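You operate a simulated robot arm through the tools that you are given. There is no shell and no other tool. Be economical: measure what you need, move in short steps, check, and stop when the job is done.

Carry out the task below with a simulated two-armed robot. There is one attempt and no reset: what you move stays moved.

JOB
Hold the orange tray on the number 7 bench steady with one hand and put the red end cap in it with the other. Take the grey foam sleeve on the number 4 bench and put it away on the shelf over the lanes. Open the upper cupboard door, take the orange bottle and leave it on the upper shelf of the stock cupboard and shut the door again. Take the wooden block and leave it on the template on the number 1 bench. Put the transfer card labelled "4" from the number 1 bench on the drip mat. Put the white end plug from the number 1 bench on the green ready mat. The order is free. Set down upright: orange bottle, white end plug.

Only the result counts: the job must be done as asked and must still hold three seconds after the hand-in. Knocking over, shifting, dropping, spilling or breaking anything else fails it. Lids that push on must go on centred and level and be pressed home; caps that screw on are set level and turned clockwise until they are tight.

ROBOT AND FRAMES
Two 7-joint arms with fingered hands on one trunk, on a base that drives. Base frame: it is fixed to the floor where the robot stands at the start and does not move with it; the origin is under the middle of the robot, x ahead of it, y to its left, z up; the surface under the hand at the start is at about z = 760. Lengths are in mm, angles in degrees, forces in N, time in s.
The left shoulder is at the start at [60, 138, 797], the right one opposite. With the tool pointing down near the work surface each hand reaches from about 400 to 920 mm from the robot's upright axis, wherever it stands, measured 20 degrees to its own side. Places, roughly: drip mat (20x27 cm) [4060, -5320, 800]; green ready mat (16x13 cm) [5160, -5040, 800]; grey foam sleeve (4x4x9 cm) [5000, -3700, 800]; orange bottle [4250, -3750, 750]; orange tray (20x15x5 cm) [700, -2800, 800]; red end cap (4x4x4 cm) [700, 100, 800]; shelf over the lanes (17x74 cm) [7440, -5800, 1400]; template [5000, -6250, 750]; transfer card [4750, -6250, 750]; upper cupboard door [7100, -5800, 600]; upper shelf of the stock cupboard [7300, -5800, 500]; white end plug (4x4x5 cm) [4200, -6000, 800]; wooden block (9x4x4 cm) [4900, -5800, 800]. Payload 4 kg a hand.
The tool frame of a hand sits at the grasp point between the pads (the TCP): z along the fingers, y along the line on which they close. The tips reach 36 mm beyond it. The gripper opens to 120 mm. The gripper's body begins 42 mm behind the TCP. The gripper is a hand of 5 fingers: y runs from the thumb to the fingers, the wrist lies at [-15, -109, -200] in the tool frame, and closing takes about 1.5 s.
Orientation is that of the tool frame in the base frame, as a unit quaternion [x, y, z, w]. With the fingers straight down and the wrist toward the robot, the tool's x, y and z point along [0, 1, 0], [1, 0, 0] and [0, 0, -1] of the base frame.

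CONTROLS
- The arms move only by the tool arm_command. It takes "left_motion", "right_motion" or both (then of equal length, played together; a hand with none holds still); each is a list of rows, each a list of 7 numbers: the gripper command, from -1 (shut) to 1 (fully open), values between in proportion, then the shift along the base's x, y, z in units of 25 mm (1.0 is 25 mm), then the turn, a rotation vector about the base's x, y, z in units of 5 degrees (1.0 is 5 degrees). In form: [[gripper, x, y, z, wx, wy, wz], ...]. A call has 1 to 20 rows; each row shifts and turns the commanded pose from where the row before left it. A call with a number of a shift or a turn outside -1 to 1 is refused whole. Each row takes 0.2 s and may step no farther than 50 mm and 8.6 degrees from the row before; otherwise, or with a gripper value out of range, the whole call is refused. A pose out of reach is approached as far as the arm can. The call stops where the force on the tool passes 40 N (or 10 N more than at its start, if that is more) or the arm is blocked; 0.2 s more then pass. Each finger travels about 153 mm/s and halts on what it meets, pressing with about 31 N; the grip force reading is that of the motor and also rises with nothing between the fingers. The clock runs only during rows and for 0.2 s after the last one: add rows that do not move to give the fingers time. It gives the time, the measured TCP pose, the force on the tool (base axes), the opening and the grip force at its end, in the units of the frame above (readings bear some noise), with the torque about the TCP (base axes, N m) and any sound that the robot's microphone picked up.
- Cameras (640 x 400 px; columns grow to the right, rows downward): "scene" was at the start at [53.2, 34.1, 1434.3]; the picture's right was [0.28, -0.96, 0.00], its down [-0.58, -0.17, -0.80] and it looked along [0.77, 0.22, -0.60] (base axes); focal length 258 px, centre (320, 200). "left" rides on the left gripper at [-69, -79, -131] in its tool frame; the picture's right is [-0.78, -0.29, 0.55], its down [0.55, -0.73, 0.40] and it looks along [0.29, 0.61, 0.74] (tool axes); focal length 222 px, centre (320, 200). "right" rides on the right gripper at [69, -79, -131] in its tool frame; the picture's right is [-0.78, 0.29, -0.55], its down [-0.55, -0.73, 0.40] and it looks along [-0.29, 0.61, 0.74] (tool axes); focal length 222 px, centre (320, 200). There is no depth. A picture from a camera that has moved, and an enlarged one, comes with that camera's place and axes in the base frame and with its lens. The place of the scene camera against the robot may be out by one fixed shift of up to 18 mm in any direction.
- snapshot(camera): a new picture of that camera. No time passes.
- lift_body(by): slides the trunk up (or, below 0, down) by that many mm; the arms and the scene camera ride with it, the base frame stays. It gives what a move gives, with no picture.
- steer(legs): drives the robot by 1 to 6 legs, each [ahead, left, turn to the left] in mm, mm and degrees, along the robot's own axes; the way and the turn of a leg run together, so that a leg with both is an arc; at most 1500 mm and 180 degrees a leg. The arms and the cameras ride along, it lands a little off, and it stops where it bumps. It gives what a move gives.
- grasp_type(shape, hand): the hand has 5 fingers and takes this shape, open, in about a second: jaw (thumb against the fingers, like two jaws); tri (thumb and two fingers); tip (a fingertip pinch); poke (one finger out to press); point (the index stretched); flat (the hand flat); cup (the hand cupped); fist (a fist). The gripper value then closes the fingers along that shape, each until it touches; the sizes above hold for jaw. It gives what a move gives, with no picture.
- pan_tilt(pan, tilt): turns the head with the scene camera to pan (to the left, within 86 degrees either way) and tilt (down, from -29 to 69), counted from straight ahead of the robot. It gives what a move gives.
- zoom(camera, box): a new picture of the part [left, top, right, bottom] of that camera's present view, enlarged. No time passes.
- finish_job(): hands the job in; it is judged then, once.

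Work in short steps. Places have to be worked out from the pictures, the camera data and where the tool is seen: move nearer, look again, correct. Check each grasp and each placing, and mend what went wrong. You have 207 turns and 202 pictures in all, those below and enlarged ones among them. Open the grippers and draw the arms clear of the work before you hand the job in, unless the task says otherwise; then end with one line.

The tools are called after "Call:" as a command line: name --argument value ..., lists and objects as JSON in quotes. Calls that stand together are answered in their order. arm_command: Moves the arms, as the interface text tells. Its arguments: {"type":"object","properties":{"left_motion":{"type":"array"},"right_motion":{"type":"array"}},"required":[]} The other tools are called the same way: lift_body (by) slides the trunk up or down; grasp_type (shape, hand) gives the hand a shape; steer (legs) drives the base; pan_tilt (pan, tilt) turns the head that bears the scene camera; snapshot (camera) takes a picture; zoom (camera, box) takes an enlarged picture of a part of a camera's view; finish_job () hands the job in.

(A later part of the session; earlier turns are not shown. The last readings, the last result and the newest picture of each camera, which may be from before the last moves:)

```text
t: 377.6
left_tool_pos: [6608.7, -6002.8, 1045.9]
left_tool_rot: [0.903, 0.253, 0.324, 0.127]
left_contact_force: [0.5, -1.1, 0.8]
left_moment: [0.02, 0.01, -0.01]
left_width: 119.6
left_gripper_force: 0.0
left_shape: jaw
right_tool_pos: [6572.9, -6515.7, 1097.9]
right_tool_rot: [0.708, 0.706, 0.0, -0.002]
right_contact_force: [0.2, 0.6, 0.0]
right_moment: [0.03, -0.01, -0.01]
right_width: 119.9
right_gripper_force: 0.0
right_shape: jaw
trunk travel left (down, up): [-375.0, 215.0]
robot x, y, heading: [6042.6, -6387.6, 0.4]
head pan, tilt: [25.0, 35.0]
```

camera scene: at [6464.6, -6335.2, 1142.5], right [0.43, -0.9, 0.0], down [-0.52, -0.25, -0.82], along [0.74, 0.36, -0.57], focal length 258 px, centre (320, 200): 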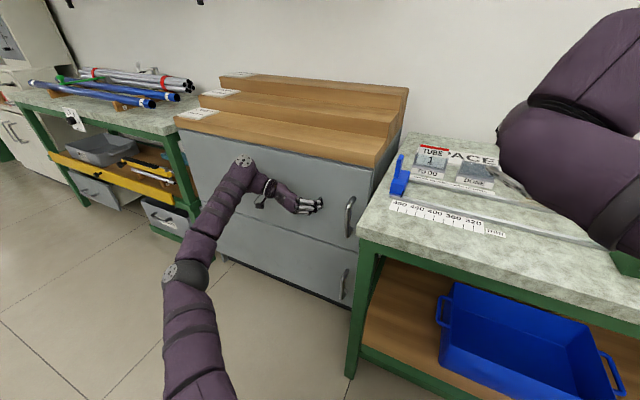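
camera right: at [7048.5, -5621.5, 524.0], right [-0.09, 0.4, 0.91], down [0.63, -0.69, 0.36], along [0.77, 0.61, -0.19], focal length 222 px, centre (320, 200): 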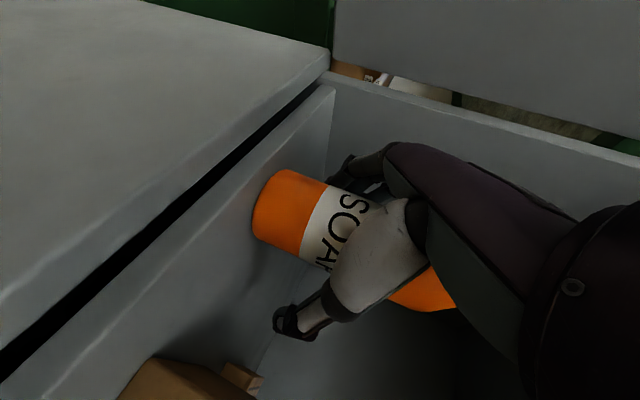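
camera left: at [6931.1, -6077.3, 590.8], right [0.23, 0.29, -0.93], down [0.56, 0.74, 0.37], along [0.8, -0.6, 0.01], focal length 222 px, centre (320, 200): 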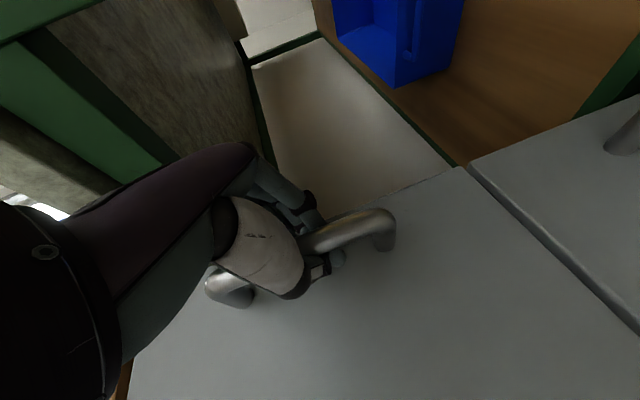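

Right hand is back to straight down. I finish the left hand rotation, turn round, and go to the back side of bench 1.

Call:
arm_command --left_motion '[[1, 0, 0, 0, -0.29, 0.652, 0.931], [1, 0, 0, 0, -0.29, 0.652, 0.931], [1, 0, 0, 0, -0.29, 0.652, 0.931], [1, 0, 0, 0, -0.29, 0.652, 0.931], [1, 0, 0, 0, -0.29, 0.652, 0.931], [1, 0, 0, 0, -0.29, 0.652, 0.931], [1, 0, 0, 0, -0.29, 0.652, 0.931], [1, 0, 0, 0, -0.29, 0.652, 0.931], [1, 0, 0, 0, -0.29, 0.652, 0.931], [1, 0, 0, 0, -0.29, 0.652, 0.931], [1, 0, 0, 0, -0.29, 0.652, 0.931], [1, 0, 0, 0, -0.29, 0.652, 0.931], [1, 0, 0, 0, 0, 0, 0]]'

Call:
steer --legs '[[0, 0, 179.5], [0, -419, 0], [230, 0, 0]]'

Call:
pan_tilt --pan 10 --tilt 35

Call:
snapshot --camera "scene"

Call:
zoom --camera "scene" --box '[60, 110, 300, 260]'

```text
t: 380.4
left_tool_pos: [6607.2, -6004.0, 1048.6]
left_tool_rot: [0.708, 0.706, -0.003, 0.003]
left_contact_force: [0.3, -0.5, 0.4]
left_moment: [0.0, 0.0, 0.01]
left_width: 119.7
left_gripper_force: 0.0
left_shape: jaw
right_tool_pos: [6572.7, -6516.7, 1098.0]
right_tool_rot: [0.708, 0.706, -0.001, -0.002]
right_contact_force: [0.0, 0.3, 0.8]
right_moment: [-0.02, 0.01, -0.01]
right_width: 119.8
right_gripper_force: 0.0
right_shape: jaw
trunk travel left (down, up): [-375.0, 215.0]
robot x, y, heading: [6045.7, -6388.1, 0.6]
head pan, tilt: [25.0, 35.0]
```

```text
t: 391.6
left_tool_pos: [5253.9, -6333.5, 1047.6]
left_tool_rot: [-0.698, 0.716, 0.002, 0.002]
left_contact_force: [-0.2, 0.0, 0.7]
left_moment: [-0.01, -0.01, -0.03]
left_width: 119.9
left_gripper_force: 0.1
left_shape: jaw
right_tool_pos: [5299.9, -5824.0, 1096.8]
right_tool_rot: [-0.698, 0.716, -0.002, 0.001]
right_contact_force: [0.1, 0.7, -0.5]
right_moment: [0.01, -0.01, -0.02]
right_width: 119.3
right_gripper_force: 0.0
right_shape: jaw
trunk travel left (down, up): [-375.0, 215.0]
robot x, y, heading: [5823.9, -5962.7, 179.3]
head pan, tilt: [25.0, 35.0]
```

```text
t: 392.4
left_tool_pos: [5255.1, -6334.3, 1047.5]
left_tool_rot: [-0.698, 0.716, 0.002, 0.002]
left_contact_force: [-0.4, -0.8, 0.1]
left_moment: [-0.03, 0.03, 0.0]
left_width: 119.6
left_gripper_force: 0.0
left_shape: jaw
right_tool_pos: [5301.2, -5822.1, 1098.3]
right_tool_rot: [-0.698, 0.716, -0.001, 0.001]
right_contact_force: [0.3, 0.8, -0.3]
right_moment: [-0.01, 0.0, -0.01]
right_width: 119.7
right_gripper_force: 0.2
right_shape: jaw
trunk travel left (down, up): [-375.0, 215.0]
robot x, y, heading: [5825.0, -5963.9, 179.3]
head pan, tilt: [10.0, 35.0]
```

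```text
50 pictures are left
camera scene: at [5766.9, -5967.5, 1437.4], right [-0.16, 0.99, 0.0], down [0.57, 0.09, -0.82], along [-0.81, -0.13, -0.57], focal length 258 px, centre (320, 200)
```

scene: 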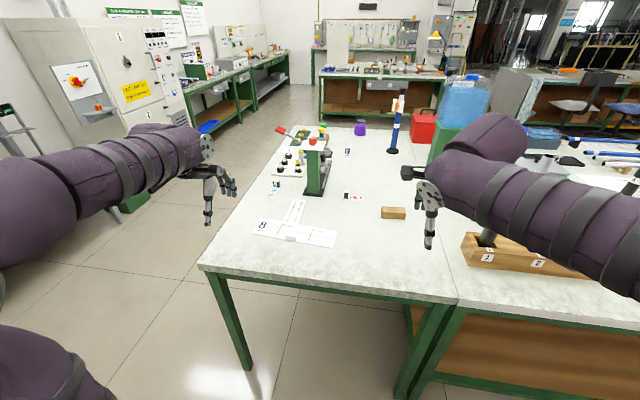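

```text
2.67 times, centred on (180, 185) of scene
camera zoom: at [5766.9, -5967.5, 1437.4], right [-0.16, 0.99, 0.0], down [0.57, 0.09, -0.82], along [-0.81, -0.13, -0.57], focal length 689 px, centre (693, 240)
```

zoom: 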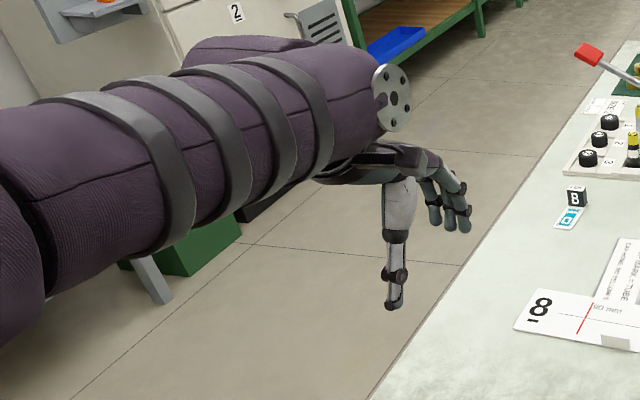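

The block is at ≈[4928, -5812]. I zoom on the template area and the small cards.

Call:
zoom --camera "scene" --box '[225, 120, 425, 260]'

Call:
zoom --camera "scene" --box '[240, 170, 340, 250]'

```text
2.86 times, centred on (325, 190) of scene
camera zoom: at [5766.9, -5967.5, 1437.4], right [-0.16, 0.99, 0.0], down [0.57, 0.09, -0.82], along [-0.81, -0.13, -0.57], focal length 738 px, centre (306, 229)
```

zoom: 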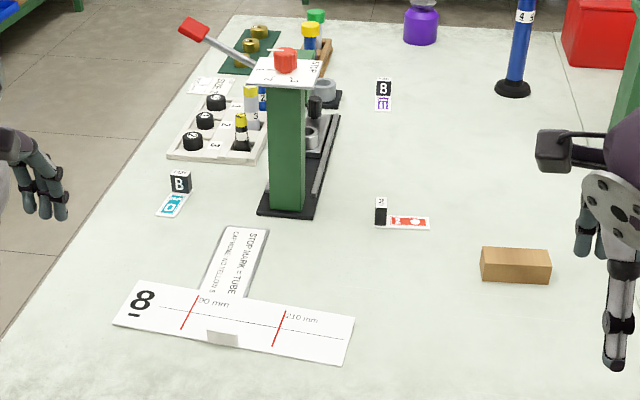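

```text
5.00 times, centred on (290, 210) of scene
camera zoom: at [5766.9, -5967.5, 1437.4], right [-0.16, 0.99, 0.0], down [0.57, 0.09, -0.82], along [-0.81, -0.13, -0.57], focal length 1291 px, centre (470, 150)
```

zoom: 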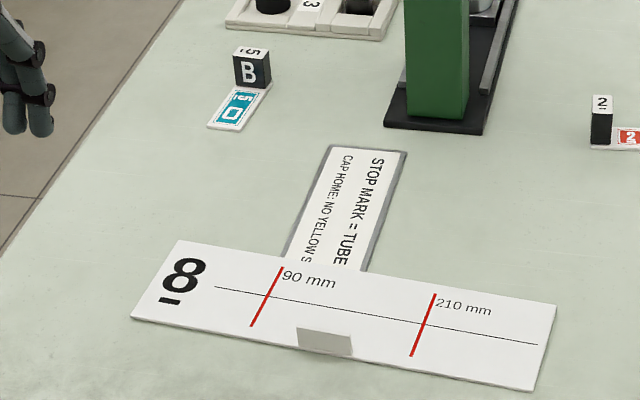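

The template is the white sheet "8" with 90/210 mm marks, centre ≈[5086, -6170]. I zoom in on the teal card and the red card to find number "4".

Call:
zoom --camera "scene" --box '[268, 174, 300, 194]'

Call:
zoom --camera "scene" --box '[336, 140, 376, 202]'

```text
16.00 times, centred on (284, 184) of scene
camera zoom: at [5766.9, -5967.5, 1437.4], right [-0.16, 0.99, 0.0], down [0.57, 0.09, -0.82], along [-0.81, -0.13, -0.57], focal length 4132 px, centre (896, 456)
```

zoom: 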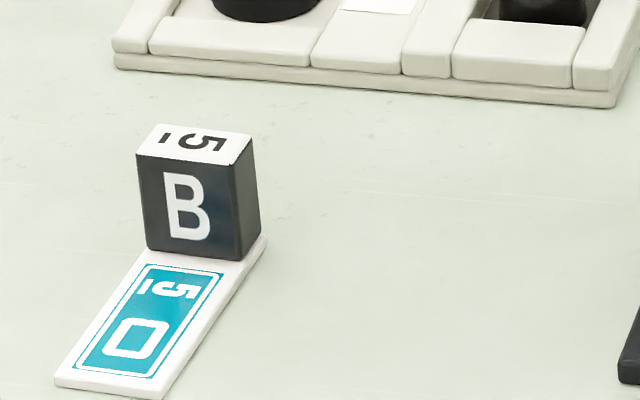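

```text
6.45 times, centred on (356, 171) of scene
camera zoom: at [5766.9, -5967.5, 1437.4], right [-0.16, 0.99, 0.0], down [0.57, 0.09, -0.82], along [-0.81, -0.13, -0.57], focal length 1666 px, centre (88, 387)
```

zoom: 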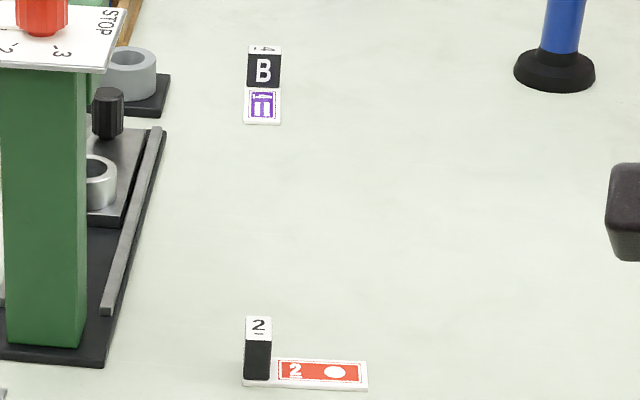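

The purple card's cube seems to read "4" on top; I verify with a stronger zoom.

Call:
zoom --camera "scene" --box '[346, 144, 362, 164]'

```text
16.00 times, centred on (354, 154) of scene
camera zoom: at [5766.9, -5967.5, 1437.4], right [-0.16, 0.99, 0.0], down [0.57, 0.09, -0.82], along [-0.81, -0.13, -0.57], focal length 4132 px, centre (-224, 936)
```

zoom: 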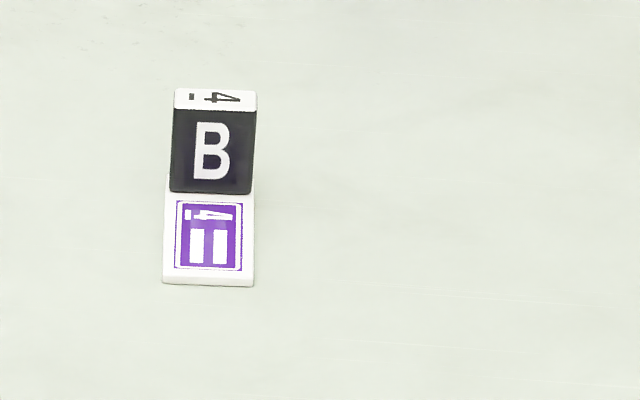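

Confirmed: card "4" is the purple one at ≈[4390, -6040] with a cube grip. First the block: I raise the trunk 150 mm for reach, drive closer and move the right hand above it.

Call:
lift_body --by 150

Call:
steer --legs '[[103, 0, 0.7]]'

Call:
arm_command --right_motion '[[1, -0.8, 0, -1, 0, 0, 0], [1, -0.8, 0, -1, 0, 0, 0], [1, -0.8, 0, -1, 0, 0, 0], [1, -0.8, 0, -1, 0, 0, 0], [1, -0.8, 0, -1, 0, 0, 0], [1, -0.8, 0, -1, 0, 0, 0], [1, -0.8, 0, -1, 0, 0, 0], [1, -0.8, 0, -1, 0, 0, 0], [1, -0.8, 0, -1, 0, 0, 0], [1, -0.8, 0, -1, 0, 0, 0], [1, -0.8, 0, -1, 0, 0, 0], [1, -0.8, 0, -1, 0, 0, 0], [1, 0, 0, 0, 0, 0, 0]]'

Call:
snapshot --camera "right"

```text
t: 394.2
left_tool_pos: [5254.3, -6334.3, 1197.8]
left_tool_rot: [-0.698, 0.716, 0.002, 0.002]
left_contact_force: [-0.8, -0.2, 0.4]
left_moment: [0.01, -0.01, 0.02]
left_width: 119.8
left_gripper_force: 0.0
left_shape: jaw
right_tool_pos: [5301.1, -5823.0, 1247.1]
right_tool_rot: [-0.698, 0.716, -0.002, 0.0]
right_contact_force: [-0.4, 0.1, -0.2]
right_moment: [-0.01, -0.01, -0.05]
right_width: 119.8
right_gripper_force: 0.2
right_shape: jaw
trunk travel left (down, up): [-525.0, 65.0]
robot x, y, heading: [5820.7, -5962.3, 179.1]
head pan, tilt: [10.0, 35.0]
```

```text
t: 395.3
left_tool_pos: [5158.7, -6338.2, 1196.8]
left_tool_rot: [-0.703, 0.712, 0.002, 0.003]
left_contact_force: [-0.7, -0.7, 0.4]
left_moment: [0.01, -0.03, 0.0]
left_width: 119.7
left_gripper_force: 0.0
left_shape: jaw
right_tool_pos: [5198.9, -5828.5, 1246.9]
right_tool_rot: [-0.702, 0.712, -0.002, 0.001]
right_contact_force: [-1.3, 0.5, -0.4]
right_moment: [-0.05, -0.08, -0.03]
right_width: 119.6
right_gripper_force: 0.1
right_shape: jaw
trunk travel left (down, up): [-525.0, 65.0]
robot x, y, heading: [5727.5, -5963.2, 179.9]
head pan, tilt: [10.0, 35.0]
```

```text
t: 398.1
left_tool_pos: [5159.0, -6339.4, 1198.5]
left_tool_rot: [-0.702, 0.712, 0.002, 0.001]
left_contact_force: [-0.6, 0.8, -0.4]
left_moment: [-0.02, 0.0, -0.02]
left_width: 119.7
left_gripper_force: 0.1
left_shape: jaw
right_tool_pos: [4962.0, -5827.5, 948.4]
right_tool_rot: [-0.702, 0.712, -0.002, 0.001]
right_contact_force: [0.4, -0.2, -0.5]
right_moment: [-0.01, -0.02, 0.0]
right_width: 119.7
right_gripper_force: 0.0
right_shape: jaw
trunk travel left (down, up): [-525.0, 65.0]
robot x, y, heading: [5725.8, -5963.8, 179.6]
head pan, tilt: [10.0, 35.0]
```

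```text
43 pictures are left
camera right: at [5039.0, -5899.0, 1081.0], right [-0.28, 0.79, 0.55], down [0.74, 0.54, -0.4], along [-0.61, 0.29, -0.74], focal length 222 px, centre (320, 200)
```

right: 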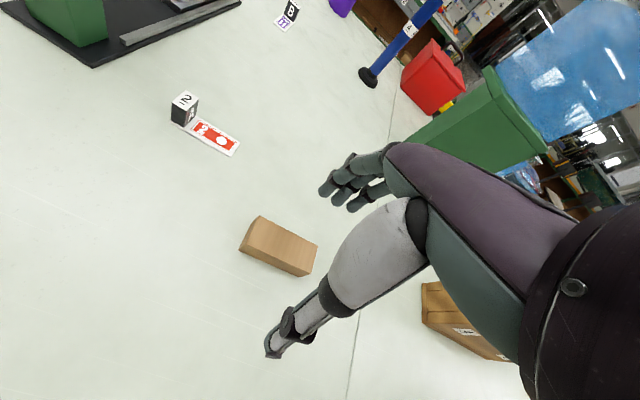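

The block's centre is [4928, -5829], long axis along y. I move over and go down to grasp it.

Call:
arm_command --right_motion '[[1, -0.7, 0, 0, 0, 0, 0], [1, -0.66, 0, -0.5, 0, 0, 0], [1, 0, 0, -0.9, 0, 0, 0], [1, 0, 0, -0.9, 0, 0, 0], [1, 0, 0, -0.9, 0, 0, 0], [1, 0, 0, -0.9, 0, 0, 0], [1, 0, 0, 0, 0, 0, 0]]'

Call:
snapshot --camera "right"

```text
t: 399.7
left_tool_pos: [5159.1, -6339.1, 1197.5]
left_tool_rot: [-0.703, 0.712, 0.001, 0.001]
left_contact_force: [0.1, -0.4, 0.8]
left_moment: [0.0, 0.05, 0.02]
left_width: 119.7
left_gripper_force: 0.2
left_shape: jaw
right_tool_pos: [4925.6, -5825.8, 843.2]
right_tool_rot: [-0.702, 0.712, -0.003, 0.001]
right_contact_force: [0.1, -0.3, 0.2]
right_moment: [0.0, -0.02, 0.0]
right_width: 119.7
right_gripper_force: 0.0
right_shape: jaw
trunk travel left (down, up): [-525.0, 65.0]
robot x, y, heading: [5725.7, -5962.1, 179.6]
head pan, tilt: [10.0, 35.0]
```

```text
42 pictures are left
camera right: at [5004.0, -5896.6, 976.7], right [-0.28, 0.79, 0.55], down [0.74, 0.54, -0.4], along [-0.61, 0.29, -0.74], focal length 222 px, centre (320, 200)
```

right: 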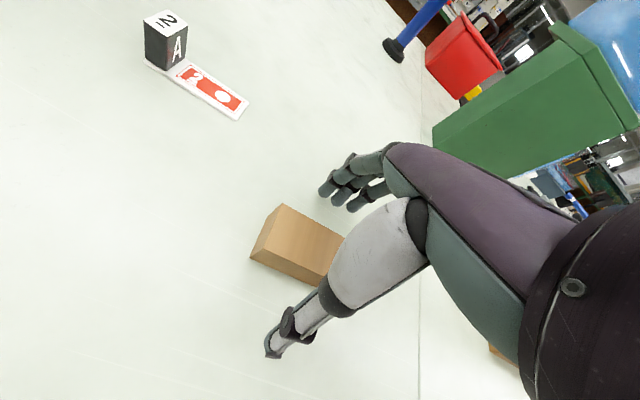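

The block is between thumb and fingers. I close and lift.

Call:
arm_command --right_motion '[[0.4, 0, 0, 0, 0, 0, 0], [0, 0, 0, 0, 0, 0, 0], [-0.4, 0, 0, 0, 0, 0, 0], [-0.8, 0, 0, 0, 0, 0, 0], [-1, 0, 0, 0, 0, 0, 0], [-1, 0, 0, 0, 0, 0, 0], [-1, 0, 0, 0, 0, 0, 0], [-1, 0, 0, 0.4, 0, 0, 0], [-1, 0, 0, 0.8, 0, 0, 0], [-1, 0.2, 0, 1, 0, 0, 0], [-1, 0.3, 0, 1, 0, 0, 0], [-1, 0.3, 0, 1, 0, 0, 0], [-1, 0, 0, 0, 0, 0, 0]]'

Call:
snapshot --camera "right"

```text
t: 402.5
left_tool_pos: [5159.1, -6339.3, 1196.8]
left_tool_rot: [-0.701, 0.713, 0.002, 0.002]
left_contact_force: [-0.4, 0.9, 0.0]
left_moment: [0.01, -0.01, -0.01]
left_width: 119.6
left_gripper_force: 0.1
left_shape: jaw
right_tool_pos: [4945.2, -5825.3, 948.7]
right_tool_rot: [-0.702, 0.712, -0.003, 0.002]
right_contact_force: [0.2, 0.6, 0.4]
right_moment: [-0.04, -0.02, -0.03]
right_width: 33.9
right_gripper_force: 31.1
right_shape: jaw
trunk travel left (down, up): [-525.0, 65.0]
robot x, y, heading: [5727.2, -5963.2, 179.8]
head pan, tilt: [10.0, 35.0]
```

```text
41 pictures are left
camera right: at [5021.8, -5897.2, 1081.3], right [-0.28, 0.79, 0.55], down [0.74, 0.54, -0.39], along [-0.6, 0.29, -0.74], focal length 222 px, centre (320, 200)
```

right: 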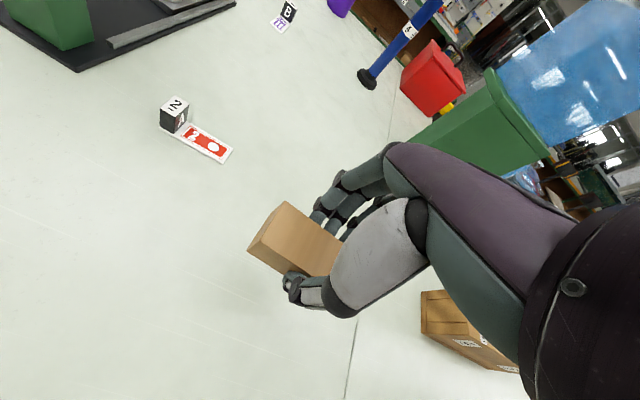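

Block held. I draw it back to x≈5089, then strafe left 281 mm to come over the template's free right part.

Call:
arm_command --right_motion '[[-1, 0.96, 0, 0.3, 0, 0, 0], [-1, 0.96, 0, 0.3, 0, 0, 0], [-1, 0.96, 0, 0.3, 0, 0, 0], [-1, 0.96, 0, 0, 0, 0, 0], [-1, 0.96, 0, 0, 0, 0, 0], [-1, 0.96, 0, 0, 0, 0, 0], [-1, 0, 0, 0, 0, 0, 0]]'

Call:
steer --legs '[[0, 281, 0]]'

Call:
snapshot --camera "right"

```text
t: 404.1
left_tool_pos: [5159.0, -6339.3, 1197.1]
left_tool_rot: [-0.702, 0.712, 0.002, 0.002]
left_contact_force: [0.2, -0.2, -0.8]
left_moment: [0.02, -0.01, 0.01]
left_width: 119.7
left_gripper_force: 0.0
left_shape: jaw
right_tool_pos: [5089.7, -5827.0, 970.5]
right_tool_rot: [-0.702, 0.713, -0.001, 0.001]
right_contact_force: [0.1, 0.1, -1.2]
right_moment: [0.01, -0.01, 0.02]
right_width: 33.9
right_gripper_force: 31.0
right_shape: jaw
trunk travel left (down, up): [-525.0, 65.0]
robot x, y, heading: [5728.4, -5963.6, 179.7]
head pan, tilt: [10.0, 35.0]
```

```text
t: 406.1
left_tool_pos: [5160.9, -6623.5, 1197.3]
left_tool_rot: [-0.704, 0.71, 0.002, 0.002]
left_contact_force: [0.2, 0.5, 0.5]
left_moment: [0.05, 0.0, 0.0]
left_width: 119.7
left_gripper_force: 0.1
left_shape: jaw
right_tool_pos: [5088.8, -6113.5, 972.3]
right_tool_rot: [-0.704, 0.71, -0.001, 0.001]
right_contact_force: [-0.1, -0.2, -0.4]
right_moment: [0.01, -0.01, 0.03]
right_width: 33.7
right_gripper_force: 30.7
right_shape: jaw
trunk travel left (down, up): [-525.0, 65.0]
robot x, y, heading: [5725.5, -6244.1, -179.6]
head pan, tilt: [10.0, 35.0]
```

```text
40 pictures are left
camera right: at [5167.3, -6183.4, 1103.9], right [-0.29, 0.79, 0.55], down [0.74, 0.54, -0.39], along [-0.61, 0.29, -0.74], focal length 222 px, centre (320, 200)
```

right: 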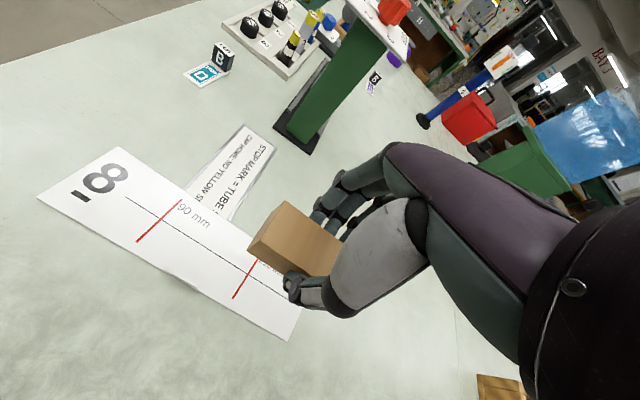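

The sheet is clear; its centre is [5086, -6182]. I strafe 66 mm more so the block comes over the middle, then lower.

Call:
steer --legs '[[0, 66, -0.3]]'

Call:
arm_command --right_motion '[[-1, -0.1, 0, -0.9, 0, 0, 0], [-1, 0, 0, -0.9, 0, 0, 0], [-1, 0, 0, -0.9, 0, 0, 0], [-1, 0, 0, -0.9, 0, 0, 0], [-1, 0, 0, -0.8, 0, 0, 0], [-1, 0, 0, 0, 0, 0, 0]]'

Call:
snapshot --camera "right"

```text
t: 407.1
left_tool_pos: [5159.6, -6686.6, 1197.6]
left_tool_rot: [-0.703, 0.711, 0.003, 0.003]
left_contact_force: [-0.9, -0.5, 0.3]
left_moment: [0.03, 0.02, -0.02]
left_width: 120.0
left_gripper_force: 0.0
left_shape: jaw
right_tool_pos: [5089.1, -6175.0, 973.3]
right_tool_rot: [-0.702, 0.712, -0.001, 0.001]
right_contact_force: [0.7, -0.3, -0.5]
right_moment: [0.02, 0.01, 0.0]
right_width: 34.5
right_gripper_force: 31.5
right_shape: jaw
trunk travel left (down, up): [-525.0, 65.0]
robot x, y, heading: [5724.5, -6310.1, 180.1]
head pan, tilt: [10.0, 35.0]
```

```text
t: 408.5
left_tool_pos: [5159.5, -6685.1, 1197.8]
left_tool_rot: [-0.703, 0.711, 0.002, 0.001]
left_contact_force: [0.7, -0.3, -0.2]
left_moment: [0.04, 0.0, 0.02]
left_width: 119.5
left_gripper_force: 0.0
left_shape: jaw
right_tool_pos: [5085.4, -6175.6, 861.4]
right_tool_rot: [-0.703, 0.711, -0.002, 0.0]
right_contact_force: [0.0, 0.0, 0.7]
right_moment: [0.01, -0.01, 0.02]
right_width: 34.2
right_gripper_force: 31.2
right_shape: jaw
trunk travel left (down, up): [-525.0, 65.0]
robot x, y, heading: [5728.6, -6304.3, 180.0]
head pan, tilt: [10.0, 35.0]
```

```text
39 pictures are left
camera right: at [5162.5, -6245.5, 994.3], right [-0.28, 0.79, 0.54], down [0.74, 0.54, -0.4], along [-0.61, 0.29, -0.74], focal length 222 px, centre (320, 200)
```

right: 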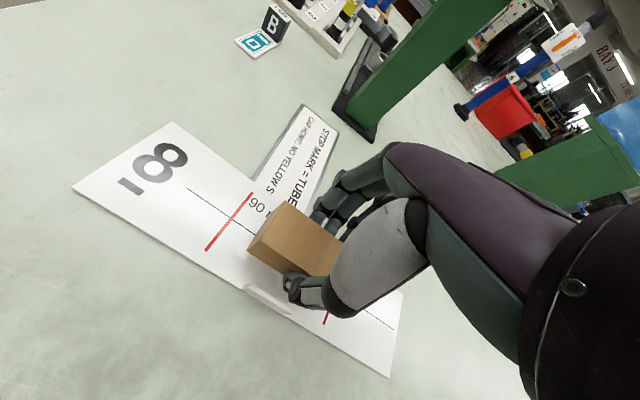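

A small raised stop sits at the sheet's near edge right by the thumb. I shift 45 mm right to clear it and then lower.

Call:
steer --legs '[[0, -46, 0]]'

Call:
arm_command --right_motion '[[-1, 0, 0, -0.5, 0, 0, 0], [-1, 0, 0, -0.15, 0, 0, 0], [-1, 0, 0, 0, 0, 0, 0]]'

Call:
snapshot --camera "right"

```text
t: 409.4
left_tool_pos: [5160.2, -6637.8, 1197.8]
left_tool_rot: [-0.703, 0.711, 0.002, 0.001]
left_contact_force: [-0.5, 0.3, -0.2]
left_moment: [-0.06, 0.01, -0.05]
left_width: 119.6
left_gripper_force: 0.1
left_shape: jaw
right_tool_pos: [5086.1, -6128.7, 860.2]
right_tool_rot: [-0.703, 0.711, -0.003, 0.0]
right_contact_force: [-0.9, 0.7, -0.4]
right_moment: [-0.06, 0.0, -0.01]
right_width: 34.0
right_gripper_force: 30.9
right_shape: jaw
trunk travel left (down, up): [-525.0, 65.0]
robot x, y, heading: [5724.6, -6263.0, 179.7]
head pan, tilt: [10.0, 35.0]
```

```text
t: 410.2
left_tool_pos: [5160.2, -6640.1, 1199.0]
left_tool_rot: [-0.703, 0.711, 0.001, 0.001]
left_contact_force: [-0.1, -0.8, -0.8]
left_moment: [0.03, -0.03, 0.02]
left_width: 119.6
left_gripper_force: 0.1
left_shape: jaw
right_tool_pos: [5085.1, -6129.1, 848.1]
right_tool_rot: [-0.703, 0.711, 0.0, -0.001]
right_contact_force: [0.9, 0.0, 16.3]
right_moment: [0.0, -0.14, 0.03]
right_width: 34.6
right_gripper_force: 31.1
right_shape: jaw
trunk travel left (down, up): [-525.0, 65.0]
robot x, y, heading: [5725.0, -6263.3, 179.9]
head pan, tilt: [10.0, 35.0]
```

```text
38 pictures are left
camera right: at [5162.4, -6199.9, 979.9], right [-0.28, 0.79, 0.55], down [0.74, 0.54, -0.4], along [-0.61, 0.29, -0.74], focal length 222 px, centre (320, 200)
```

right: 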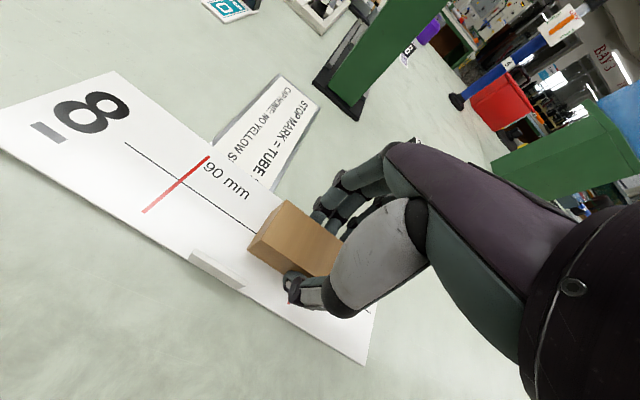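

Contact. I ease off, open moderately, and lift away.

Call:
arm_command --right_motion '[[-1, 0, 0, 0.12, 0, 0, 0], [-0.7, 0, 0, 0, 0, 0, 0], [-0.4, 0, 0, 0, 0, 0, 0], [-0.2, 0, 0, 0, 0, 0, 0], [0, 0, 0, 0, 0, 0, 0], [0.1, 0, 0, 0, 0, 0, 0], [0.1, 0, 0, 0.4, 0, 0, 0], [0.1, 0, 0, 0.8, 0, 0, 0], [0.1, 0, 0, 1, 0, 0, 0], [0.1, 0, 0, 1, 0, 0, 0], [0.1, 0.3, 0, 1, 0, 0, 0], [0.1, 0.3, 0, 1, 0, 0, 0], [0.5, 0.3, 0, 1, 0, 0, 0], [1, 0.3, 0, 1, 0, 0, 0], [1, 0, 0, 0, 0, 0, 0]]'

Call:
snapshot --camera "right"

```text
t: 413.4
left_tool_pos: [5159.2, -6640.1, 1197.9]
left_tool_rot: [-0.703, 0.712, 0.002, 0.002]
left_contact_force: [-0.1, -0.1, -0.8]
left_moment: [0.01, 0.02, -0.03]
left_width: 119.6
left_gripper_force: 0.1
left_shape: jaw
right_tool_pos: [5113.2, -6130.7, 1026.2]
right_tool_rot: [-0.702, 0.712, -0.003, 0.001]
right_contact_force: [-0.6, 0.3, -0.1]
right_moment: [-0.02, -0.03, 0.02]
right_width: 119.7
right_gripper_force: 0.0
right_shape: jaw
trunk travel left (down, up): [-525.0, 65.0]
robot x, y, heading: [5725.3, -6261.6, 179.8]
head pan, tilt: [10.0, 35.0]
```

```text
37 pictures are left
camera right: at [5191.1, -6201.7, 1159.0], right [-0.28, 0.79, 0.55], down [0.74, 0.54, -0.39], along [-0.61, 0.29, -0.74], focal length 222 px, centre (320, 200)
```

right: 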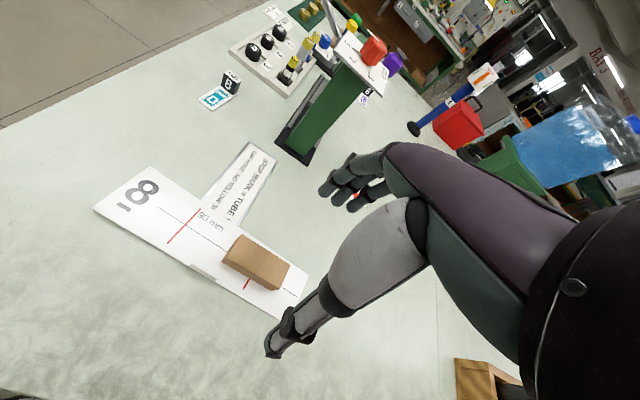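

The block lies on the template. Now the card: I go round the right end of bench 1 to its front side.

Call:
steer --legs '[[0, 620, 0], [1250, 0, 0], [1200, 0, 0]]'

Call:
steer --legs '[[0, 0, 180]]'

Call:
pan_tilt --pan 25 --tilt 30

Call:
snapshot --camera "scene"

```text
t: 428.6
left_tool_pos: [2667.1, -7182.4, 1198.4]
left_tool_rot: [-0.695, 0.719, 0.002, 0.002]
left_contact_force: [-1.3, 0.4, -0.9]
left_moment: [-0.01, 0.02, 0.02]
left_width: 119.8
left_gripper_force: 0.1
left_shape: jaw
right_tool_pos: [2631.5, -6672.1, 1026.3]
right_tool_rot: [-0.696, 0.719, -0.002, 0.0]
right_contact_force: [-0.3, 0.0, -1.2]
right_moment: [0.02, 0.0, 0.04]
right_width: 119.7
right_gripper_force: 0.1
right_shape: jaw
trunk travel left (down, up): [-525.0, 65.0]
robot x, y, heading: [3244.4, -6816.9, 179.1]
head pan, tilt: [10.0, 35.0]
```

```text
t: 436.5
left_tool_pos: [3795.1, -6423.4, 1198.1]
left_tool_rot: [0.703, 0.711, -0.002, 0.002]
left_contact_force: [0.1, 0.3, 0.5]
left_moment: [0.0, 0.03, -0.02]
left_width: 120.0
left_gripper_force: 0.2
left_shape: jaw
right_tool_pos: [3854.8, -6931.4, 1027.0]
right_tool_rot: [0.703, 0.711, -0.001, -0.002]
right_contact_force: [0.4, 0.3, -0.6]
right_moment: [-0.03, 0.02, 0.01]
right_width: 119.4
right_gripper_force: 0.0
right_shape: jaw
trunk travel left (down, up): [-525.0, 65.0]
robot x, y, heading: [3237.5, -6816.7, 1.4]
head pan, tilt: [10.0, 35.0]
```

```text
t: 437.2
left_tool_pos: [3795.0, -6423.4, 1198.6]
left_tool_rot: [0.703, 0.711, -0.002, 0.002]
left_contact_force: [0.1, 0.6, -0.5]
left_moment: [0.05, 0.01, -0.03]
left_width: 119.7
left_gripper_force: 0.0
left_shape: jaw
right_tool_pos: [3855.2, -6931.1, 1026.7]
right_tool_rot: [0.702, 0.712, 0.0, -0.002]
right_contact_force: [0.4, -0.2, 0.6]
right_moment: [0.0, 0.0, -0.01]
right_width: 119.9
right_gripper_force: 0.1
right_shape: jaw
trunk travel left (down, up): [-525.0, 65.0]
robot x, y, heading: [3239.1, -6812.4, 1.3]
head pan, tilt: [25.0, 30.0]
```

```text
36 pictures are left
camera scene: at [3290.7, -6765.4, 1595.2], right [0.44, -0.9, 0.0], down [-0.45, -0.22, -0.87], along [0.78, 0.38, -0.5], focal length 258 px, centre (320, 200)
```

scene: 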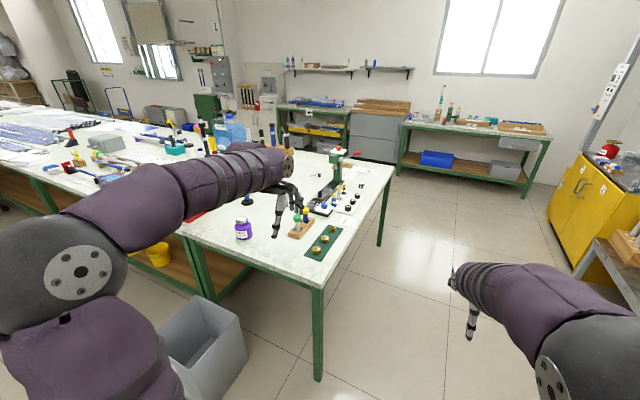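

I strafe left 500 mm, go ahead 365 mm, and look with the left-hand camera for card "4".

Call:
steer --legs '[[0, 500, -1.3], [365, 0, 0]]'

Call:
arm_command --left_motion '[[1, 0.5, -0.8, -0.7, 0, 0, 0], [1, 0.8, -0.8, -0.8, 0, 0, 0], [1, 0.8, -0.8, -0.8, 0, 0, 0], [1, 0.8, -0.8, -0.8, 0, 0, 0], [1, 0.8, -0.8, -0.8, 0, 0, 0], [1, 0.8, -0.6, -0.8, 0, 0, 0], [1, 0.8, 0, -0.8, 0, 0, 0], [1, 0.8, 0, -0.8, 0, 0, 0], [1, 0.5, 0, -0.8, 0, 0, 0], [1, 0, 0, 0, 0, 0, 0]]'

Call:
snapshot --camera "left"

```text
t: 442.2
left_tool_pos: [4147.6, -5937.2, 1197.5]
left_tool_rot: [0.706, 0.708, -0.002, 0.003]
left_contact_force: [0.1, 0.4, -0.2]
left_moment: [0.02, 0.01, 0.02]
left_width: 120.1
left_gripper_force: 0.1
left_shape: jaw
right_tool_pos: [4201.7, -6446.0, 1027.2]
right_tool_rot: [0.706, 0.709, -0.001, -0.001]
right_contact_force: [-0.6, 0.3, 0.1]
right_moment: [-0.02, 0.01, 0.01]
right_width: 119.6
right_gripper_force: 0.0
right_shape: jaw
trunk travel left (down, up): [-525.0, 65.0]
robot x, y, heading: [3589.9, -6327.0, 1.2]
head pan, tilt: [25.0, 30.0]
```

```text
t: 444.4
left_tool_pos: [4311.0, -6053.4, 1019.4]
left_tool_rot: [0.706, 0.709, -0.002, 0.002]
left_contact_force: [0.1, -0.4, -0.7]
left_moment: [-0.01, 0.0, 0.01]
left_width: 119.8
left_gripper_force: 0.1
left_shape: jaw
right_tool_pos: [4201.9, -6447.5, 1026.0]
right_tool_rot: [0.706, 0.708, -0.002, -0.003]
right_contact_force: [-0.7, 0.2, 1.1]
right_moment: [-0.01, -0.01, 0.0]
right_width: 119.8
right_gripper_force: 0.0
right_shape: jaw
trunk travel left (down, up): [-525.0, 65.0]
robot x, y, heading: [3587.7, -6328.2, 1.0]
head pan, tilt: [25.0, 30.0]
```

```text
35 pictures are left
camera left: at [4232.7, -6121.9, 1150.8], right [-0.29, -0.79, -0.54], down [-0.74, 0.54, -0.4], along [0.61, 0.28, -0.74], focal length 222 px, centre (320, 200)
```

left: 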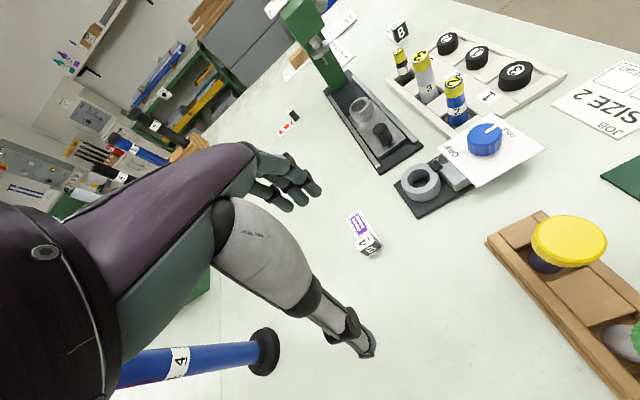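

Cube of card "4" at [4369, -6047]. I move over it and descend to z≈875 for a check.

Call:
arm_command --left_motion '[[1, 0.8, 0.1, -0.4, 0, 0, 0], [1, 0.8, 0.1, -0.8, 0, 0, 0], [1, 0.72, 0.05, -0.9, 0, 0, 0], [1, 0, 0, -0.9, 0, 0, 0], [1, 0, 0, -0.9, 0, 0, 0], [1, 0, 0, -0.9, 0, 0, 0], [1, 0, 0, -0.9, 0, 0, 0], [1, 0, 0, 0, 0, 0, 0]]'

Call:
snapshot --camera "left"

```text
t: 446.2
left_tool_pos: [4371.9, -6046.2, 878.6]
left_tool_rot: [0.706, 0.708, -0.002, 0.002]
left_contact_force: [-0.7, 0.2, 0.1]
left_moment: [-0.01, 0.01, 0.02]
left_width: 120.1
left_gripper_force: 0.0
left_shape: jaw
right_tool_pos: [4202.8, -6446.4, 1026.6]
right_tool_rot: [0.706, 0.708, 0.0, -0.002]
right_contact_force: [-0.5, -0.2, 0.9]
right_moment: [-0.01, 0.03, -0.01]
right_width: 119.6
right_gripper_force: 0.0
right_shape: jaw
trunk travel left (down, up): [-525.0, 65.0]
robot x, y, heading: [3586.6, -6323.8, 0.8]
head pan, tilt: [25.0, 30.0]
```

```text
34 pictures are left
camera left: at [4293.3, -6115.1, 1010.2], right [-0.29, -0.79, -0.54], down [-0.74, 0.54, -0.4], along [0.61, 0.28, -0.74], focal length 222 px, centre (320, 200)
```

left: 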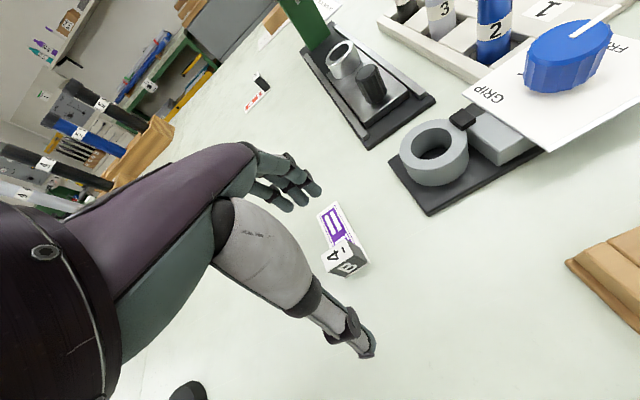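

Aligned. I descend to z≈848, close on the cube and lift.

Call:
arm_command --left_motion '[[1, 0, 0, -0.7, 0, 0, 0], [1, 0, 0, -0.52, 0, 0, 0], [1, 0, 0, 0, 0, 0, 0], [0.4, 0, 0, 0, 0, 0, 0], [0, 0, 0, 0, 0, 0, 0], [-0.4, 0, 0, 0, 0, 0, 0], [-0.8, 0, 0, 0, 0, 0, 0], [-1, 0, 0, 0, 0, 0, 0], [-1, 0, 0, 0, 0, 0, 0], [-1, 0, 0, 0, 0, 0, 0], [-1, 0, 0, 0.4, 0, 0, 0], [-1, 0, 0, 0.8, 0, 0, 0], [-1, 0, 0, 1, 0, 0, 0], [-1, -0.2, 0, 1, 0, 0, 0], [-1, -0.2, 0, 1, 0, 0, 0], [-1, 0, 0, 0, 0, 0, 0]]'

Call:
snapshot --camera "left"

```text
t: 449.6
left_tool_pos: [4362.5, -6049.2, 952.1]
left_tool_rot: [0.706, 0.708, -0.002, 0.001]
left_contact_force: [-0.3, -1.0, -0.7]
left_moment: [0.0, 0.03, -0.01]
left_width: 12.2
left_gripper_force: 31.0
left_shape: jaw
right_tool_pos: [4202.5, -6447.2, 1026.5]
right_tool_rot: [0.706, 0.708, -0.001, -0.003]
right_contact_force: [-0.5, -0.1, 0.5]
right_moment: [0.02, 0.0, 0.0]
right_width: 119.7
right_gripper_force: 0.0
right_shape: jaw
trunk travel left (down, up): [-525.0, 65.0]
robot x, y, heading: [3590.2, -6327.7, 0.9]
head pan, tilt: [25.0, 30.0]
```

```text
33 pictures are left
camera left: at [4283.4, -6116.6, 1083.7], right [-0.29, -0.79, -0.54], down [-0.74, 0.54, -0.4], along [0.61, 0.28, -0.74], focal length 222 px, centre (320, 200)
```

left: 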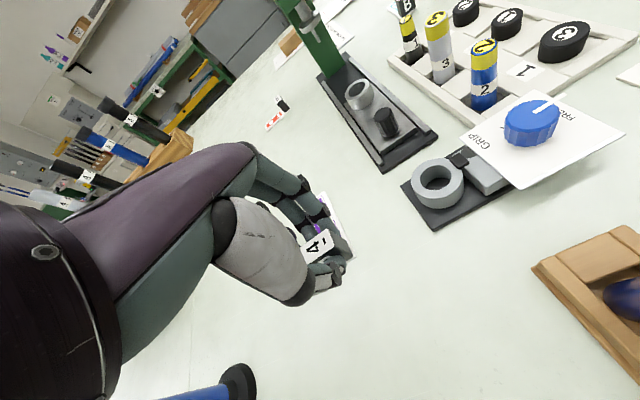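

Card "4" is held by its cube. I raise it, back off past the bin, and drive to the drip mat position.

Call:
arm_command --left_motion '[[-1, -0.6, 0.3, 1, 0, 0, 0], [-1, -0.8, 0.5, 1, 0, 0, 0], [-1, -0.8, 0.5, 1, 0, 0, 0], [-1, -0.8, 0.5, 1, 0, 0, 0], [-1, 0, 0, 0, 0, 0, 0]]'

Call:
steer --legs '[[-440, 0, -0.9], [0, 937, 0], [200, 0, 0]]'

Call:
pan_tilt --pan 5 --tilt 40

Call:
snapshot --camera "scene"

```text
t: 450.8
left_tool_pos: [4286.3, -6003.0, 1052.1]
left_tool_rot: [0.706, 0.709, -0.003, 0.001]
left_contact_force: [-0.5, 0.0, -0.7]
left_moment: [0.02, 0.01, 0.01]
left_width: 12.2
left_gripper_force: 30.4
left_shape: jaw
right_tool_pos: [4202.7, -6447.6, 1027.2]
right_tool_rot: [0.706, 0.709, -0.001, -0.003]
right_contact_force: [-0.2, 0.1, -0.3]
right_moment: [0.02, -0.02, -0.03]
right_width: 120.1
right_gripper_force: 0.0
right_shape: jaw
trunk travel left (down, up): [-525.0, 65.0]
robot x, y, heading: [3588.0, -6326.5, 0.6]
head pan, tilt: [25.0, 30.0]
```

```text
t: 459.3
left_tool_pos: [4040.2, -5062.7, 1051.9]
left_tool_rot: [0.711, 0.704, -0.003, 0.001]
left_contact_force: [0.6, -0.5, -1.6]
left_moment: [0.02, 0.02, -0.02]
left_width: 12.3
left_gripper_force: 31.0
left_shape: jaw
right_tool_pos: [3951.5, -5506.2, 1025.3]
right_tool_rot: [0.711, 0.703, -0.001, -0.003]
right_contact_force: [1.4, -0.6, -0.6]
right_moment: [0.0, 0.05, 0.01]
right_width: 119.8
right_gripper_force: 0.1
right_shape: jaw
trunk travel left (down, up): [-525.0, 65.0]
robot x, y, heading: [3339.5, -5374.7, -0.1]
head pan, tilt: [25.0, 30.0]
```

```text
t: 460.1
left_tool_pos: [4040.1, -5061.2, 1053.3]
left_tool_rot: [0.711, 0.704, -0.002, 0.003]
left_contact_force: [0.5, 0.5, -1.2]
left_moment: [-0.01, 0.01, -0.03]
left_width: 12.2
left_gripper_force: 30.9
left_shape: jaw
right_tool_pos: [3950.2, -5505.6, 1026.3]
right_tool_rot: [0.712, 0.703, -0.001, -0.002]
right_contact_force: [0.1, 0.0, 0.4]
right_moment: [-0.02, -0.02, -0.02]
right_width: 120.2
right_gripper_force: 0.1
right_shape: jaw
trunk travel left (down, up): [-525.0, 65.0]
robot x, y, heading: [3342.3, -5375.1, 0.0]
head pan, tilt: [5.0, 40.0]
```

```text
32 pictures are left
camera scene: at [3393.1, -5356.9, 1579.9], right [0.09, -1.0, 0.0], down [-0.64, -0.06, -0.77], along [0.76, 0.07, -0.64], focal length 258 px, centre (320, 200)
```

scene: 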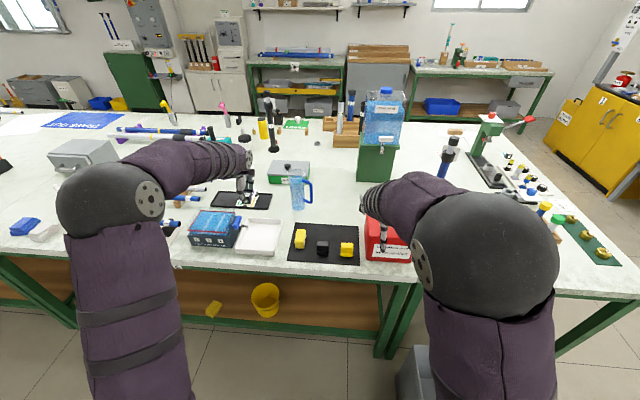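

The black drip mat with three sponges is at [4046, -5316]. I zoom in to choose a free spot.

Call:
zoom --camera "scene" --box '[265, 205, 385, 275]'

```text
5.33 times, centred on (325, 240) of scene
camera zoom: at [3393.1, -5356.9, 1579.9], right [0.09, -1.0, 0.0], down [-0.64, -0.06, -0.77], along [0.76, 0.07, -0.64], focal length 1377 px, centre (293, -13)
```

zoom: 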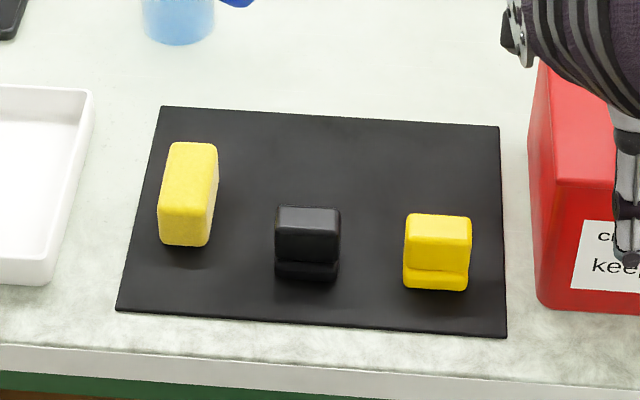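

Free space is behind the gap between the black and right yellow sponges, about [4066, -5366]. I turn the robot -15° so that spot lies better in the left arm's range, then move over it.

Call:
steer --legs '[[0, 0, -15]]'

Call:
arm_command --left_motion '[[-1, -0.2, -0.7, -0.4, 0, 0, 0.7], [-1, -0.2, -0.8, -0.6, 0, 0, 0.7], [-1, -0.2, -0.8, -0.8, 0, 0, 0.7], [-1, -0.2, -0.8, -0.8, 0, 0, 0.7], [-1, -0.2, -0.8, -0.8, 0, 0, 0.2], [-1, -0.2, -0.5, -0.8, 0, 0, 0], [-1, 0, 0, 0, 0, 0, 0]]'

Call:
snapshot --camera "left"

```text
t: 461.4
left_tool_pos: [4098.1, -5258.6, 1053.0]
left_tool_rot: [0.799, 0.602, -0.003, 0.002]
left_contact_force: [0.4, -0.3, 0.7]
left_moment: [0.03, 0.04, 0.0]
left_width: 11.9
left_gripper_force: 31.0
left_shape: jaw
right_tool_pos: [3893.7, -5661.8, 1025.6]
right_tool_rot: [0.799, 0.601, 0.0, -0.002]
right_contact_force: [0.9, -0.4, 0.0]
right_moment: [0.01, -0.01, -0.01]
right_width: 119.8
right_gripper_force: 0.0
right_shape: jaw
trunk travel left (down, up): [-525.0, 65.0]
robot x, y, heading: [3337.5, -5376.6, -15.6]
head pan, tilt: [5.0, 40.0]
```

```text
t: 463.0
left_tool_pos: [4067.8, -5369.9, 949.8]
left_tool_rot: [0.713, 0.701, -0.002, 0.002]
left_contact_force: [0.6, 0.0, -1.1]
left_moment: [-0.03, -0.03, 0.01]
left_width: 12.4
left_gripper_force: 31.1
left_shape: jaw
right_tool_pos: [3893.6, -5662.2, 1026.7]
right_tool_rot: [0.799, 0.601, -0.001, -0.002]
right_contact_force: [-0.9, 0.8, 0.2]
right_moment: [-0.01, 0.02, -0.01]
right_width: 119.7
right_gripper_force: 0.0
right_shape: jaw
trunk travel left (down, up): [-525.0, 65.0]
robot x, y, heading: [3340.3, -5374.7, -15.5]
head pan, tilt: [5.0, 40.0]
```

```text
30 pictures are left
camera left: at [3987.7, -5436.4, 1080.9], right [-0.3, -0.78, -0.54], down [-0.73, 0.56, -0.4], along [0.62, 0.27, -0.74], focal length 222 px, centre (320, 200)
```

left: 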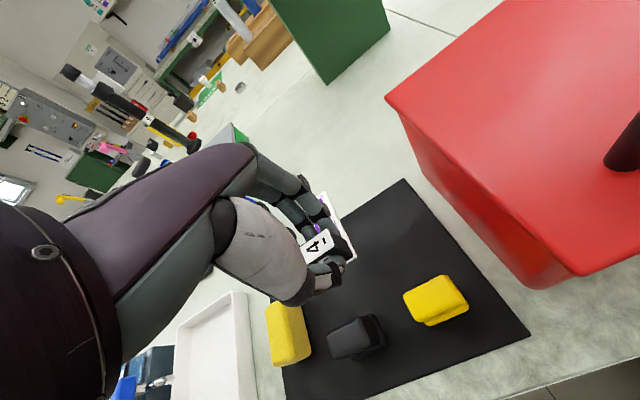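

The target spot on the mat is clear. I lower to just above the mat.

Call:
arm_command --left_motion '[[-1, 0.25, 0.1, -0.8, 0, 0, 0], [-1, 0, 0, -0.9, 0, 0, 0], [-1, 0, 0, -0.9, 0, 0, 0], [-1, 0, 0, -0.9, 0, 0, 0], [-1, 0, 0, -0.3, 0, 0, 0], [-1, 0, 0, 0, 0, 0, 0]]'

Call:
snapshot --camera "left"

```text
t: 464.4
left_tool_pos: [4075.4, -5366.4, 852.9]
left_tool_rot: [0.713, 0.701, -0.002, 0.002]
left_contact_force: [0.2, 0.0, 0.3]
left_moment: [0.04, -0.05, 0.05]
left_width: 12.4
left_gripper_force: 31.2
left_shape: jaw
right_tool_pos: [3894.0, -5662.4, 1026.9]
right_tool_rot: [0.799, 0.602, 0.0, -0.002]
right_contact_force: [0.6, -0.3, 0.3]
right_moment: [-0.03, -0.02, 0.02]
right_width: 119.6
right_gripper_force: 0.1
right_shape: jaw
trunk travel left (down, up): [-525.0, 65.0]
robot x, y, heading: [3335.2, -5372.0, -15.3]
head pan, tilt: [5.0, 40.0]
```

```text
29 pictures are left
camera left: at [3995.3, -5432.9, 984.3], right [-0.3, -0.78, -0.54], down [-0.73, 0.56, -0.4], along [0.62, 0.27, -0.74], focal length 222 px, centre (320, 200)
```

left: 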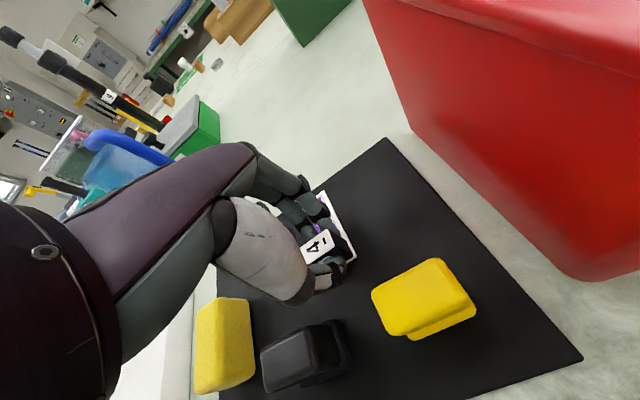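

The card's far end is close to the mat's back edge; I pull back 8 mm and lower to contact.

Call:
arm_command --left_motion '[[-1, -0.32, 0, 0, 0, 0, 0], [-1, 0, 0, -0.1, 0, 0, 0], [-1, 0, 0, -0.08, 0, 0, 0], [-1, 0, 0, 0, 0, 0, 0]]'

```text
t: 465.4
left_tool_pos: [4065.6, -5366.6, 850.8]
left_tool_rot: [0.714, 0.7, -0.001, 0.004]
left_contact_force: [-1.0, 1.0, 11.3]
left_moment: [0.01, -0.07, 0.0]
left_width: 12.8
left_gripper_force: 30.9
left_shape: jaw
right_tool_pos: [3891.4, -5662.4, 1027.4]
right_tool_rot: [0.799, 0.602, -0.001, -0.002]
right_contact_force: [0.4, 0.3, -0.4]
right_moment: [-0.04, 0.02, 0.0]
right_width: 119.6
right_gripper_force: 0.0
right_shape: jaw
trunk travel left (down, up): [-525.0, 65.0]
robot x, y, heading: [3338.5, -5375.3, -15.2]
head pan, tilt: [5.0, 40.0]
```

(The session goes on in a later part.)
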